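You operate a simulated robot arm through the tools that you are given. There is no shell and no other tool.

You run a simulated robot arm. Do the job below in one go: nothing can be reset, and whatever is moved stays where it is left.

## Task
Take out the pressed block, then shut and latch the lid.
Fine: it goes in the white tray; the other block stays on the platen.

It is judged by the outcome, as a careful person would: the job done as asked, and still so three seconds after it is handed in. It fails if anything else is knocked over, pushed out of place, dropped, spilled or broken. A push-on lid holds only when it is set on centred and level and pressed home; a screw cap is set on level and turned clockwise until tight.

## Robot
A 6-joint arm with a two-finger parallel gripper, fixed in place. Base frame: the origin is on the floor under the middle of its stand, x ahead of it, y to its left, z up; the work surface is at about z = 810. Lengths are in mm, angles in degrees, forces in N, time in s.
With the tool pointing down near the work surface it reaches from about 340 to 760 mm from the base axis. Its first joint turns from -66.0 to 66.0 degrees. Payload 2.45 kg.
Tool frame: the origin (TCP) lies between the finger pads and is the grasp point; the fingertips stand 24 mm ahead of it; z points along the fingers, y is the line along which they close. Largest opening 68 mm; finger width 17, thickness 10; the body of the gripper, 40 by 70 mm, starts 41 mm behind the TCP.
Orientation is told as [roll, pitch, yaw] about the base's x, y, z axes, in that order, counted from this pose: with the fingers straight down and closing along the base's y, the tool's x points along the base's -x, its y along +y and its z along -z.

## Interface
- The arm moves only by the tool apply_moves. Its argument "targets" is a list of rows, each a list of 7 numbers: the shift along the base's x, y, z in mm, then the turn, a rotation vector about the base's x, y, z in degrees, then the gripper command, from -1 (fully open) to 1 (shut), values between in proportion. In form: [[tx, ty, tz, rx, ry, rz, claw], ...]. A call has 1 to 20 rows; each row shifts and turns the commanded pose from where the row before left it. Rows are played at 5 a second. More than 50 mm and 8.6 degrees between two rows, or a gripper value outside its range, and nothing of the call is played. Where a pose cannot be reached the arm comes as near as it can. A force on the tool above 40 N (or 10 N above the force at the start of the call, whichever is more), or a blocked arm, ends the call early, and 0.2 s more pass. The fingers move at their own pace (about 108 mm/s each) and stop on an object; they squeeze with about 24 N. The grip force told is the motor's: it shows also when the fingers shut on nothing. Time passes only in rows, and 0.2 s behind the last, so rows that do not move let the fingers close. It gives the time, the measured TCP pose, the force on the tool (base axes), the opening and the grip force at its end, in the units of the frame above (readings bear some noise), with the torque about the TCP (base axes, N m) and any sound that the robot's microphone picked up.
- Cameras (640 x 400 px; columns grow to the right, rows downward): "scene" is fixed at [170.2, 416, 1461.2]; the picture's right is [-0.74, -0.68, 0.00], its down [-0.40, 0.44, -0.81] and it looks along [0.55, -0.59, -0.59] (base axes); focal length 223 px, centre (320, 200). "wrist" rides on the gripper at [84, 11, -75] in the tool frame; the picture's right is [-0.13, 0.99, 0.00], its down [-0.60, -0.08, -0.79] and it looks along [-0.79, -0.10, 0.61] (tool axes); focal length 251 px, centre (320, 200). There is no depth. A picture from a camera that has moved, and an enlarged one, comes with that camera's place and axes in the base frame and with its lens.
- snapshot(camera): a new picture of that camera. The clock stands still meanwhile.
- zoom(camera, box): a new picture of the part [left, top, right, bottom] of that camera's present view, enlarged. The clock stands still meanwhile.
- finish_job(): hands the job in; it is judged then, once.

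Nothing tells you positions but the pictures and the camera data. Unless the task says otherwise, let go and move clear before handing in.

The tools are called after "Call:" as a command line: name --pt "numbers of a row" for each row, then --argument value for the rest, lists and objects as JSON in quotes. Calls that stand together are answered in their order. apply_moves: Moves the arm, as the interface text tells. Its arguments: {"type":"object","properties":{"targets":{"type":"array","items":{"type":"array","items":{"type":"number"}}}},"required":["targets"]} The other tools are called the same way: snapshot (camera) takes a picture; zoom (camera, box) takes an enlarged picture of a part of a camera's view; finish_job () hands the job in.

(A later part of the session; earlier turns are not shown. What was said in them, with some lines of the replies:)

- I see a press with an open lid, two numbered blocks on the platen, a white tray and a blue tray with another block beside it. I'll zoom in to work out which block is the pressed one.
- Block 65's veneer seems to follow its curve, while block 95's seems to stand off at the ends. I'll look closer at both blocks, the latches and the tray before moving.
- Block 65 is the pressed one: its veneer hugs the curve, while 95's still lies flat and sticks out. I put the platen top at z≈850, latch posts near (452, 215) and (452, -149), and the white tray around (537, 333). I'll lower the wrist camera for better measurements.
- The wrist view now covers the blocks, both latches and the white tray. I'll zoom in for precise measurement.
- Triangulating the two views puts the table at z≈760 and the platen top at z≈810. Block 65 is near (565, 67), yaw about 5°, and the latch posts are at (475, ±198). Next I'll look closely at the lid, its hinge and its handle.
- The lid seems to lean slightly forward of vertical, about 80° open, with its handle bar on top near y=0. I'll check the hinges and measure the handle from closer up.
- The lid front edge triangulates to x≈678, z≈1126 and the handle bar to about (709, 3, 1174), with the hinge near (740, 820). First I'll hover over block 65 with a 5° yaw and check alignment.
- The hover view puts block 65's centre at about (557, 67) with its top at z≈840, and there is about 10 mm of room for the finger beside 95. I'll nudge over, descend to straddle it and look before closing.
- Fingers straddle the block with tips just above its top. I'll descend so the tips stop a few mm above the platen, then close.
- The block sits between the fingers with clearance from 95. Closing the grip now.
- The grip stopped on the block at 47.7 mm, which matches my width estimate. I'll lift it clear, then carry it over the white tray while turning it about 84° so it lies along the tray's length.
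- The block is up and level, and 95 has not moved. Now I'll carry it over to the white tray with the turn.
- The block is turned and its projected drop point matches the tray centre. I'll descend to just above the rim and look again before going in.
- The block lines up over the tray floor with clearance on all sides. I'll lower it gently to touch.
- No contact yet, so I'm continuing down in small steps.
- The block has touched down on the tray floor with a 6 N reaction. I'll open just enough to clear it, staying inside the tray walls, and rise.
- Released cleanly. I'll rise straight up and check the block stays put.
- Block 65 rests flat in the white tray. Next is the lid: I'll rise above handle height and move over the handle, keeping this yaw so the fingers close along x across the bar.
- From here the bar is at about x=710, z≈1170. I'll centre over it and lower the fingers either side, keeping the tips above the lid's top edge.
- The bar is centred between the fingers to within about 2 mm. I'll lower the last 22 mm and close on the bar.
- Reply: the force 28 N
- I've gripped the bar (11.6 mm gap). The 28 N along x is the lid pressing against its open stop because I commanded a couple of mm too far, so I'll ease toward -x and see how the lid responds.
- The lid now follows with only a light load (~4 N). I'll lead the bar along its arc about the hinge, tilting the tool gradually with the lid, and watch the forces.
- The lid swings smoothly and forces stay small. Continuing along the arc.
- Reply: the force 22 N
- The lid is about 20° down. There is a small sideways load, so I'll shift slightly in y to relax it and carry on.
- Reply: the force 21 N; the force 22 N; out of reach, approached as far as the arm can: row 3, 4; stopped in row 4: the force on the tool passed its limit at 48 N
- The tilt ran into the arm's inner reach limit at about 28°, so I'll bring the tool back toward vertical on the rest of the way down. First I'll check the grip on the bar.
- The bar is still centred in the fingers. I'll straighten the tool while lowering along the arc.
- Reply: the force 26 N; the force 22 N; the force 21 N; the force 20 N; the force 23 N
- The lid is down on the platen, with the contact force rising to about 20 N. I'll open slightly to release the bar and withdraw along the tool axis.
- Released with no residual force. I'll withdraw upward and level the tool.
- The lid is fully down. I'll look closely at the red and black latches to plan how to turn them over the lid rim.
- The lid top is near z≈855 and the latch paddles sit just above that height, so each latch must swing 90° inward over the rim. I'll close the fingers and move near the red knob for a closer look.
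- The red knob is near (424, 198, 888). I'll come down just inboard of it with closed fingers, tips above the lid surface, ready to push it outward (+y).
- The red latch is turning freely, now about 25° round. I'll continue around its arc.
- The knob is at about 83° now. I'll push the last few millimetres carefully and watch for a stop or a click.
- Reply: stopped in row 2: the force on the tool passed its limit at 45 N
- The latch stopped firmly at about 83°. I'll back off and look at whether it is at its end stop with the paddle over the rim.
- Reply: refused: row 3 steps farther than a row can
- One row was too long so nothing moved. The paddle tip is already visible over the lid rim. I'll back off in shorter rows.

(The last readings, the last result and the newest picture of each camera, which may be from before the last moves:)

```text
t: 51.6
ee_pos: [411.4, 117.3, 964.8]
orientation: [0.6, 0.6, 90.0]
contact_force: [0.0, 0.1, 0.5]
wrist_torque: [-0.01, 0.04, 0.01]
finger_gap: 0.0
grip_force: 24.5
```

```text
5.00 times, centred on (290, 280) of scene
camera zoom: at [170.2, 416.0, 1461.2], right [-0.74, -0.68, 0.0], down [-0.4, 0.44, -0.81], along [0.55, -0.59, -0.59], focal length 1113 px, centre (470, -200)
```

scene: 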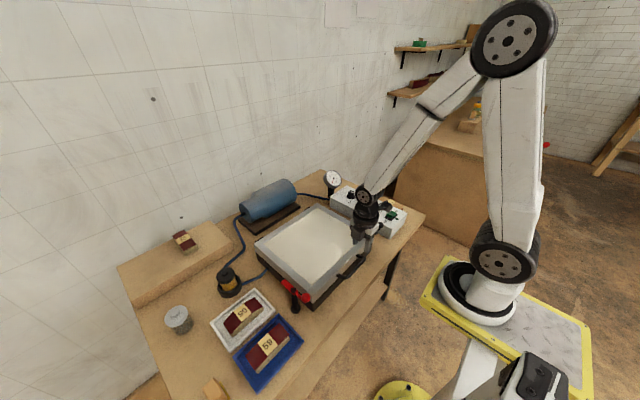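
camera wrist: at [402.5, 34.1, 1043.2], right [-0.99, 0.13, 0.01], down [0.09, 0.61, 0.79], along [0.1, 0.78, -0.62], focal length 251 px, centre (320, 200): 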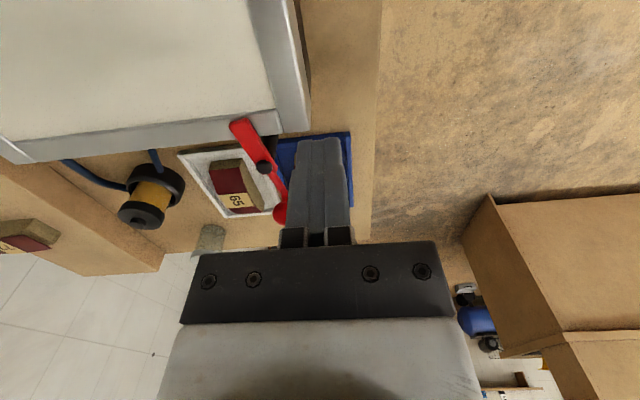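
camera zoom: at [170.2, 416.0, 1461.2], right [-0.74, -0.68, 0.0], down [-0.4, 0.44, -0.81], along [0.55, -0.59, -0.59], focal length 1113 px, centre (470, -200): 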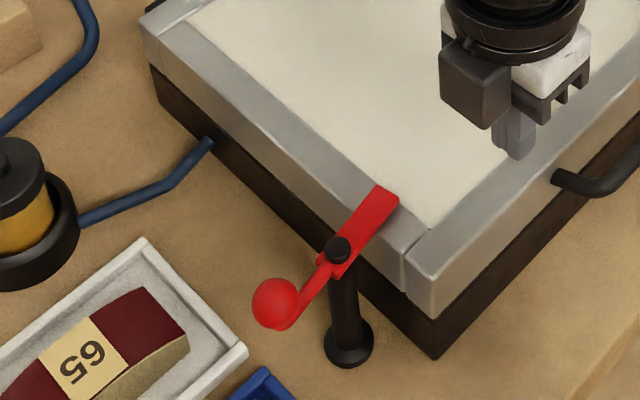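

The red paddle now lies over the lid rim at roughly 80°. I'll turn the tool back to yaw 0 and move toward the black latch on the other side, looking at both latches on the way.

Call:
apply_moves --pt "0 -16 3 0 0 -8.2 1" --pt "0 -16 3 0 0 -8.2 1" --pt "0 -16 3 0 0 -8.2 1" --pt "0 -16 3 0 0 -8.2 1" --pt "0 -16 3 0 0 -8.2 1" --pt "0 -16 3 0 0 -8.2 1" --pt "0 -16 3 0 0 -8.2 1" --pt "0 -16 3 0 0 -8.2 1" --pt "0 -16 3 0 0 -8.2 1" --pt "0 -10 3 0 0 -8.2 1" --pt "0 -6 3 0 0 -8 1" --pt "0 0 0 0 0 0 1"

Call:
snapshot --camera "wrist"

Call:
zoom --camera "scene" --box '[250, 170, 430, 320]'

```text
t: 54.2
ee_pos: [410.8, -43.2, 997.7]
orientation: [0.8, 0.6, -0.1]
contact_force: [-0.6, 0.7, 0.2]
wrist_torque: [-0.02, -0.03, -0.04]
finger_gap: 0.0
grip_force: 23.4
```

```text
taken
camera wrist: at [328.1, -32.8, 1075.2], right [0.13, 0.99, 0.01], down [0.61, -0.09, 0.79], along [0.78, -0.1, -0.62], focal length 251 px, centre (320, 200)
```

wrist: 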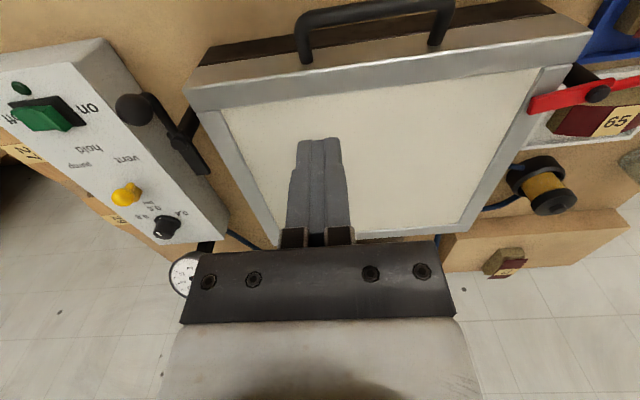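

```text
2.67 times, centred on (340, 245) of scene
camera zoom: at [170.2, 416.0, 1461.2], right [-0.74, -0.68, 0.0], down [-0.4, 0.44, -0.81], along [0.55, -0.59, -0.59], focal length 594 px, centre (267, 80)
```

zoom: 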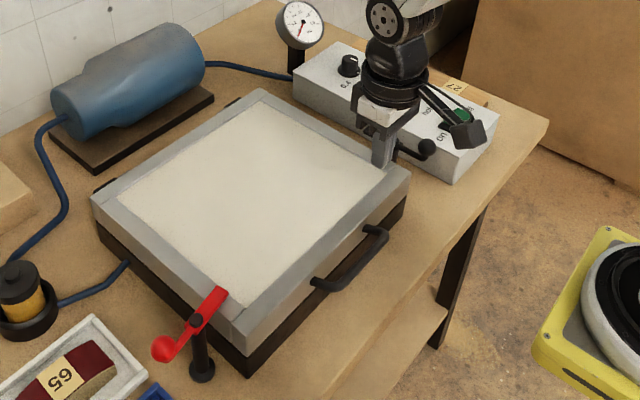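

Call:
zoom --camera "wrist" --box '[80, 60, 260, 200]'

Call:
zoom --camera "wrist" --box '[500, 40, 640, 150]'

Call:
zoom --camera "scene" --box '[290, 260, 330, 295]'

```text
2.86 times, centred on (170, 130) of wrist
camera zoom: at [328.1, -32.8, 1075.2], right [0.13, 0.99, 0.01], down [0.61, -0.09, 0.79], along [0.78, -0.1, -0.62], focal length 718 px, centre (749, 400)
```

zoom: 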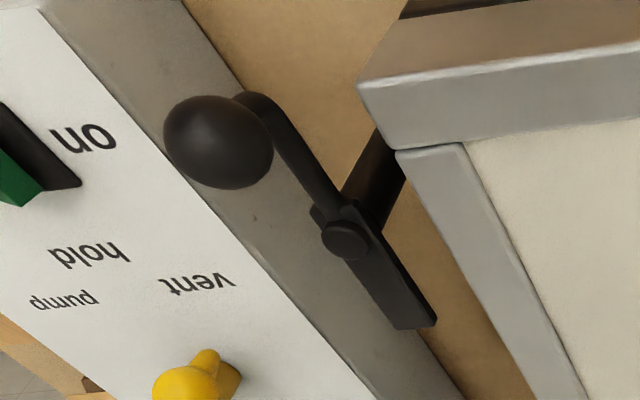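

```text
3.64 times, centred on (570, 95) of wrist
camera zoom: at [328.1, -32.8, 1075.2], right [0.13, 0.99, 0.01], down [0.61, -0.09, 0.79], along [0.78, -0.1, -0.62], focal length 914 px, centre (-589, 582)
```

zoom: 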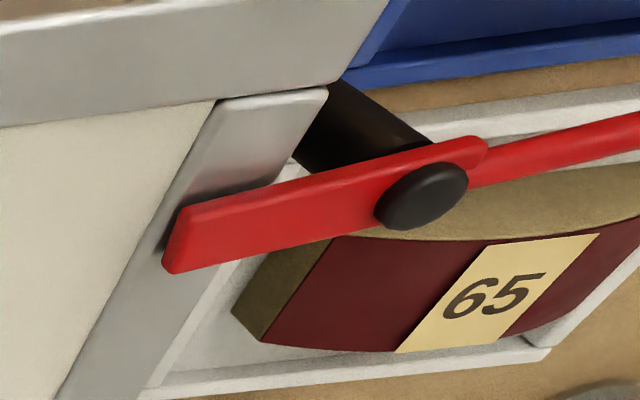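

```text
11.43 times, centred on (310, 278) of scene
camera zoom: at [170.2, 416.0, 1461.2], right [-0.74, -0.68, 0.0], down [-0.4, 0.44, -0.81], along [0.55, -0.59, -0.59], focal length 2544 px, centre (434, -686)
```

zoom: 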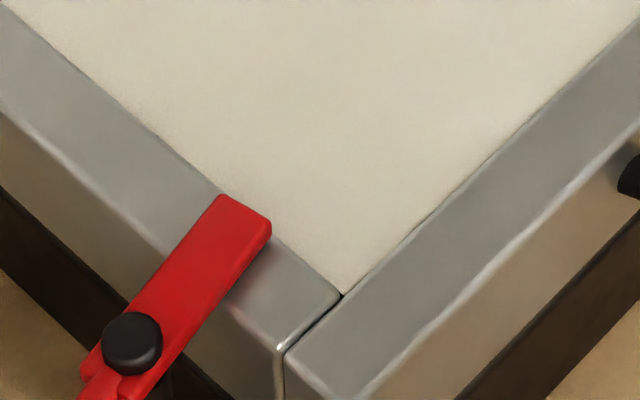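

The red paddle sits flat over the rim. The black latch mirrors it at (477, -199), with its knob at (424, -197, 888). I'll come down inboard of that knob.

Call:
apply_moves --pt "13 -40 -10 0 0 0 1" --pt "0 -40 -10 0 0 0 1" --pt "0 -32 -18 0 0 0 1" --pt "0 0 -35 0 0 0 1" --pt "0 0 -32 0 0 0 1" --pt "0 0 0 0 0 0 1"

Call:
snapshot --camera "wrist"

Call:
zoom --camera "scene" --box '[320, 180, 420, 280]'

```text
t: 55.6
ee_pos: [421.1, -155.2, 893.1]
orientation: [0.6, 0.6, 0.0]
contact_force: [-0.1, 0.0, 0.4]
wrist_torque: [0.03, 0.01, 0.03]
finger_gap: 0.1
grip_force: 24.0
```

```text
taken
camera wrist: at [339.6, -145.5, 970.1], right [0.13, 0.99, 0.01], down [0.61, -0.09, 0.79], along [0.78, -0.1, -0.62], focal length 251 px, centre (320, 200)
```

wrist: 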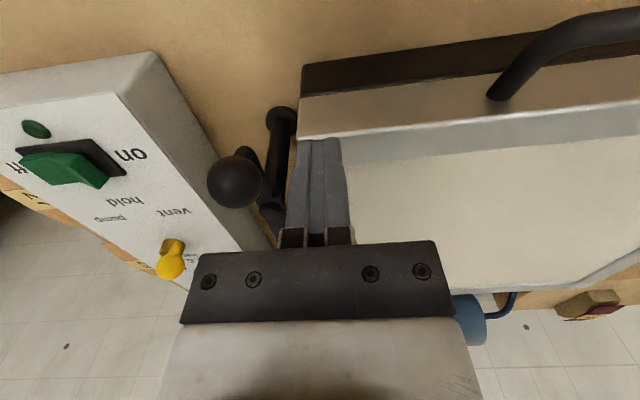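

```text
4.00 times, centred on (370, 230) of scene
camera zoom: at [170.2, 416.0, 1461.2], right [-0.74, -0.68, 0.0], down [-0.4, 0.44, -0.81], along [0.55, -0.59, -0.59], focal length 890 px, centre (120, 80)
```

zoom: 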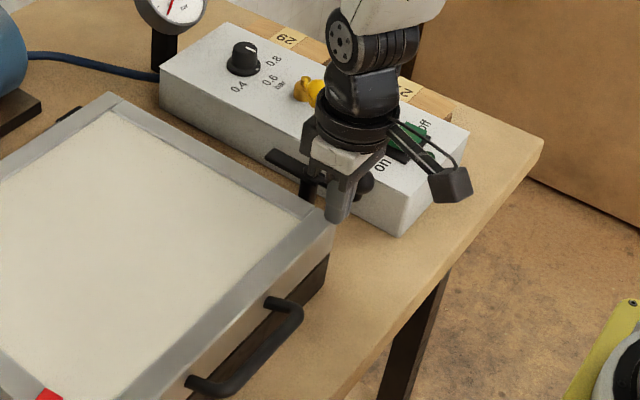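

Call:
apply_moves --pt "0 -10 -1 0 0 0 1" --pt "0 -9 0 0 0 0 1" --pt "0 -7 0 0 0 0 1" --pt "0 -7 0 0 0 0 1" --pt "0 0 0 0 0 0 1"

Call:
snapshot --camera "wrist"

```text
t: 56.8
ee_pos: [423.9, -188.9, 891.8]
orientation: [0.7, 0.5, -0.1]
contact_force: [0.4, 0.0, -0.2]
wrist_torque: [0.0, -0.03, -0.01]
finger_gap: 0.0
grip_force: 23.1
```

```text
taken
camera wrist: at [340.6, -178.4, 969.4], right [0.13, 0.99, 0.01], down [0.61, -0.09, 0.79], along [0.78, -0.1, -0.62], focal length 251 px, centre (320, 200)
```

wrist: 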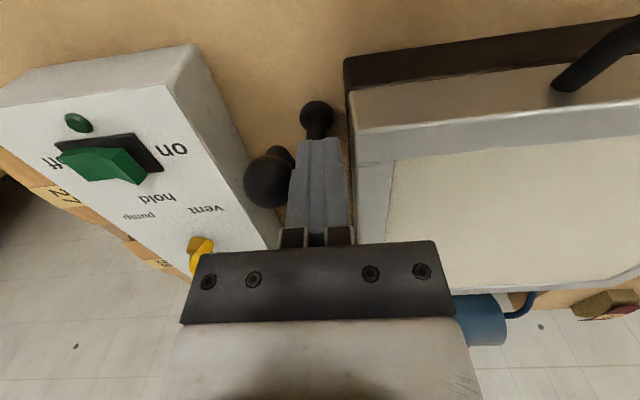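

The black knob is following. Continuing around its arc.

Call:
apply_moves --pt "-1 -7 0 0 0 0 1" --pt "-1 -8 0 0 0 0 1" --pt "1 -7 0 0 0 0 1" --pt "2 -7 0 0 0 0 1" --pt "3 -6 0 0 0 0 1" --pt "3.5 -6 0 0 0 0 1" --pt "0 0 0 0 0 0 1"

Call:
snapshot --camera "wrist"

```text
t: 58.4
ee_pos: [431.1, -230.3, 892.8]
orientation: [0.7, 0.6, 0.0]
contact_force: [0.3, -0.5, -0.1]
wrist_torque: [0.02, -0.01, -0.01]
finger_gap: 0.1
grip_force: 23.7
```

```text
taken
camera wrist: at [348.6, -219.7, 969.9], right [0.13, 0.99, 0.01], down [0.61, -0.09, 0.79], along [0.78, -0.09, -0.62], focal length 251 px, centre (320, 200)
```

wrist: 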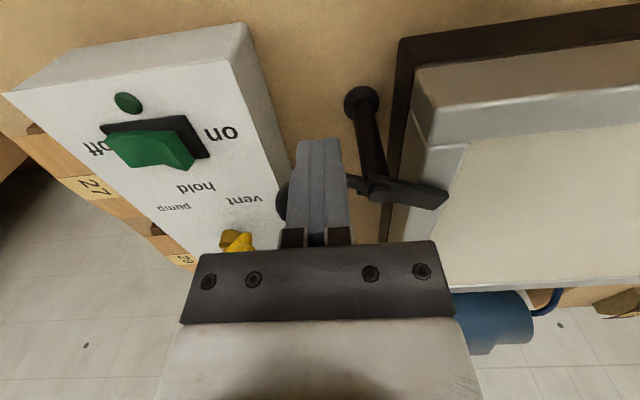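

Call:
apply_moves --pt "4 -5 0 0 0 0 1" --pt "4 -4 0 0 0 0 1" --pt "0 0 0 0 0 0 1"

Call:
apply_moves --pt "3 -2 0 0 0 0 1" --pt "0 0 0 0 0 0 1"

Call:
snapshot --camera "wrist"

```text
t: 59.2
ee_pos: [439.1, -238.4, 891.9]
orientation: [0.7, 0.6, 0.0]
contact_force: [0.5, 0.0, 0.1]
wrist_torque: [0.02, -0.02, -0.01]
finger_gap: 0.0
grip_force: 23.7
```

```text
t: 59.8
ee_pos: [443.3, -240.0, 892.3]
orientation: [0.6, 0.6, 0.1]
contact_force: [0.5, 0.5, 0.9]
wrist_torque: [-0.02, 0.02, 0.03]
finger_gap: 0.0
grip_force: 24.0
```

```text
taken
camera wrist: at [359.5, -230.5, 969.4], right [0.13, 0.99, 0.01], down [0.61, -0.09, 0.79], along [0.78, -0.09, -0.62], focal length 251 px, centre (320, 200)
```

wrist: 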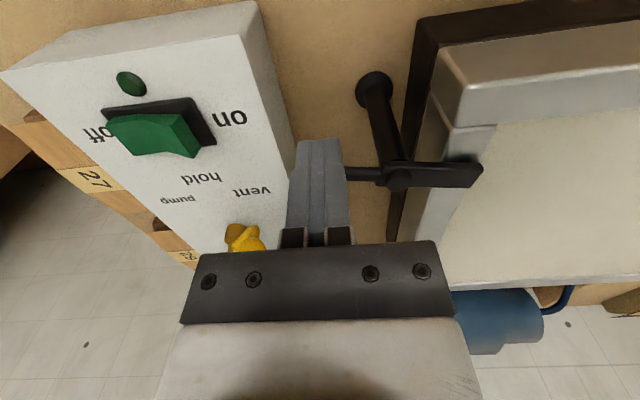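

Call:
apply_moves --pt "3 -1 0 0 0 0 1" --pt "0 0 0 0 0 0 1"

Call:
apply_moves --pt "3 -1 0 0 0 0 1" --pt "0 0 0 0 0 0 1"

Call:
snapshot --camera "wrist"

```text
t: 60.4
ee_pos: [444.8, -241.9, 891.0]
orientation: [0.6, 0.8, -0.1]
contact_force: [-5.4, -0.8, 4.2]
wrist_torque: [0.0, -0.06, -0.03]
finger_gap: 0.0
grip_force: 23.2
```

```text
t: 61.0
ee_pos: [445.0, -242.0, 891.2]
orientation: [0.9, 0.9, -0.1]
contact_force: [-26.5, -4.8, 10.5]
wrist_torque: [-0.1, -0.07, -0.14]
finger_gap: 0.1
grip_force: 23.8
```

```text
taken
camera wrist: at [363.3, -231.7, 969.0], right [0.13, 0.99, 0.01], down [0.62, -0.09, 0.78], along [0.78, -0.09, -0.62], focal length 251 px, centre (320, 200)
```

wrist: 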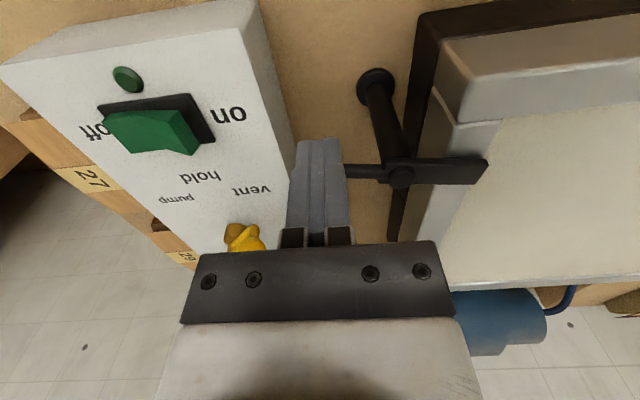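

The black latch stopped at the same angle as the red one, so that is the latches' end stop and both paddles are over the rim. I'll back away and inspect everything.

Call:
apply_moves --pt "-6 1 0 0 0 0 1" --pt "-12 4 10 0 0 0 1" --pt "-10 10 35 -0.7 -0.7 0 1" --pt "-5 20 40 0 0 0 1" --pt "0 30 35 0 0 0 1" --pt "0 40 25 0 0 0 1" --pt "0 0 0 0 0 0 1"

Call:
snapshot --camera "wrist"

Call:
zoom --camera "scene" --box '[240, 170, 420, 320]'

```text
t: 62.6
ee_pos: [415.4, -137.2, 1037.9]
orientation: [0.0, 0.0, 0.0]
contact_force: [-0.3, 0.5, -0.1]
wrist_torque: [0.01, 0.02, 0.01]
finger_gap: 0.0
grip_force: 23.9
```

```text
taken
camera wrist: at [331.7, -126.0, 1113.0], right [0.13, 0.99, 0.0], down [0.6, -0.08, 0.79], along [0.79, -0.1, -0.61], focal length 251 px, centre (320, 200)
```

wrist: 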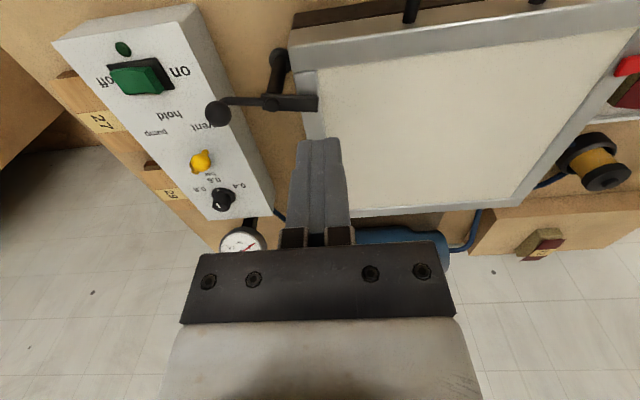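

```text
2.67 times, centred on (330, 245) of scene
camera zoom: at [170.2, 416.0, 1461.2], right [-0.74, -0.68, 0.0], down [-0.4, 0.44, -0.81], along [0.55, -0.59, -0.59], focal length 594 px, centre (293, 80)
```

zoom: 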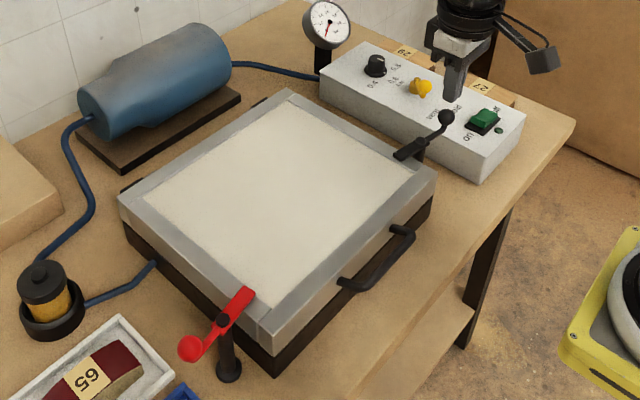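

Both latches are over the rim. I'll check close-ups of the lid seam, both latches and the tray before handing in.

Call:
zoom --camera "scene" --box '[340, 190, 400, 250]'

Call:
zoom --camera "scene" --box '[290, 245, 370, 315]'

Call:
zoom --camera "wrist" --box '[190, 20, 350, 140]'

Call:
zoom --camera "scene" --box '[160, 220, 320, 400]'

```text
6.67 times, centred on (370, 220) of scene
camera zoom: at [170.2, 416.0, 1461.2], right [-0.74, -0.68, 0.0], down [-0.4, 0.44, -0.81], along [0.55, -0.59, -0.59], focal length 1484 px, centre (-13, 67)
```

zoom: 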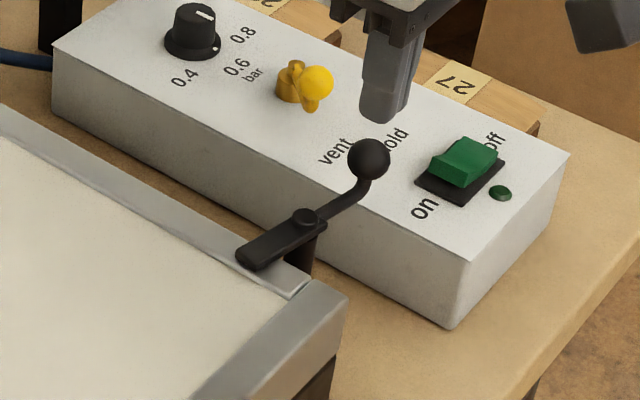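

```text
5.71 times, centred on (330, 280) of scene
camera zoom: at [170.2, 416.0, 1461.2], right [-0.74, -0.68, 0.0], down [-0.4, 0.44, -0.81], along [0.55, -0.59, -0.59], focal length 1272 px, centre (263, -257)
```

zoom: 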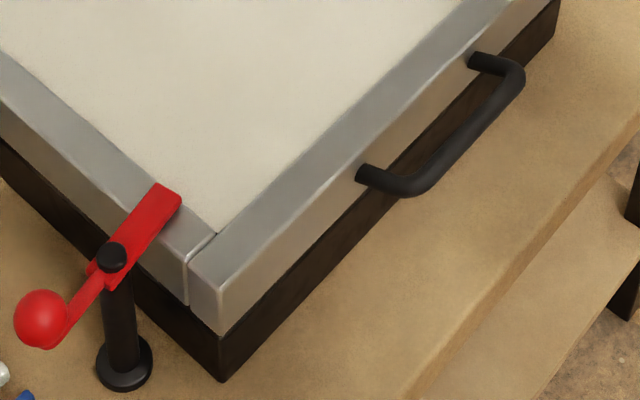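

```text
3.33 times, centred on (270, 80) of wrist
camera zoom: at [331.7, -126.0, 1113.0], right [0.13, 0.99, 0.0], down [0.6, -0.08, 0.79], along [0.79, -0.1, -0.61], focal length 838 px, centre (487, 600)
```

zoom: 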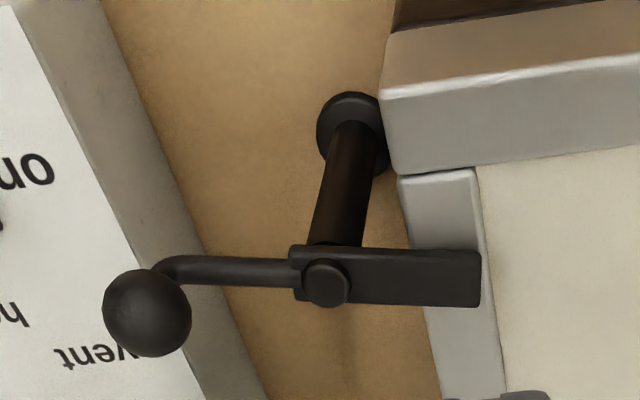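

```text
2.22 times, centred on (240, 310) of scene
camera zoom: at [170.2, 416.0, 1461.2], right [-0.74, -0.68, 0.0], down [-0.4, 0.44, -0.81], along [0.55, -0.59, -0.59], focal length 495 px, centre (498, -44)
```

zoom: 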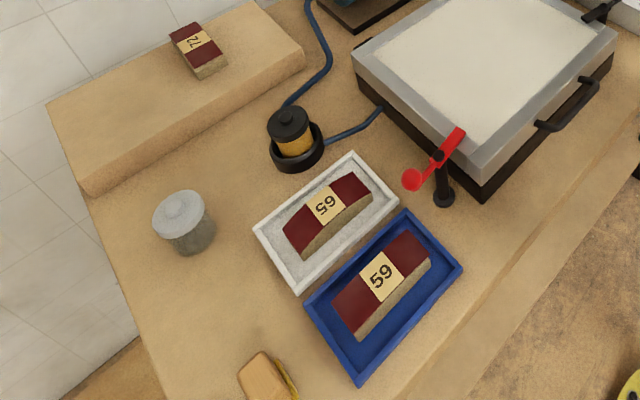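

Everything looks right: lid seated with no gap, both latches at their stops over the rim, 65 flat in the white tray. Block 95 was left on the platen, now under the lid. I'll raise the arm clear and check once more that it all holds.

Call:
apply_moves --pt "0 20 40 0 0 0 0" --pt "0 20 40 0 0 0 0" --pt "0 20 40 0 0 0 0" --pt "0 20 40 0 0 0 0" --pt "0 20 40 0 0 0 0" --pt "0 0 0 0 0 0 0" --pt "0 0 0 0 0 0 0" --pt "0 0 0 0 0 0 0" --pt "0 0 0 0 0 0 0" --pt "0 0 0 0 0 0 0"

Call:
snapshot --camera "scene"

Call:
zoom --camera "scene" --box '[200, 170, 420, 400]'

```text
t: 64.8
ee_pos: [415.3, -37.2, 1235.3]
orientation: [-0.1, -0.1, 0.0]
contact_force: [-0.3, 0.5, -0.8]
wrist_torque: [0.0, 0.0, 0.01]
finger_gap: 33.9
grip_force: 0.2
```

```text
taken
```

scene: 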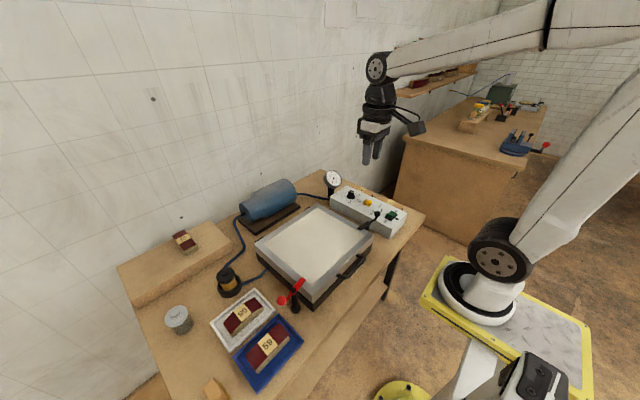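

```text
1.74 times, centred on (310, 285) of scene
camera zoom: at [170.2, 416.0, 1461.2], right [-0.74, -0.68, 0.0], down [-0.4, 0.44, -0.81], along [0.55, -0.59, -0.59], focal length 387 px, centre (337, 52)
```

zoom: 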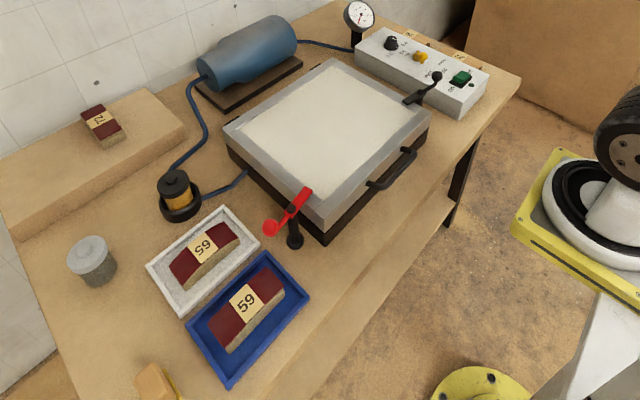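

Nothing has shifted: the lid is shut, both latches are over its rim, and block 65 is in the white tray. The arm is clear, so I'm handing the job in.

Call:
finish_job

```text
The job is handed in.
```

I've handed the job in with block 65 in the white tray and the lid shut and latched.

- **Block:** I took 65 as the pressed one because its veneer followed the curve, while 95's still lay flat and stuck out. 65 is flat on the tray floor. 95 was left on the platen and is now under the lid, so I could not see it after closing.
- **Lid:** I led it down by the handle until it met the platen, and saw no gap at the seam afterwards.
- **Latches:** Both the red and black latches are turned over the lid rim. Each stopped hard at about 80° rather than a full 90°. I took that as their end stop because both stopped at the same angle. No click was reported from either one.

The arm met its force limit twice, once while lowering the lid and once when the red latch reached its stop. I saw nothing knocked over or moved out of place.
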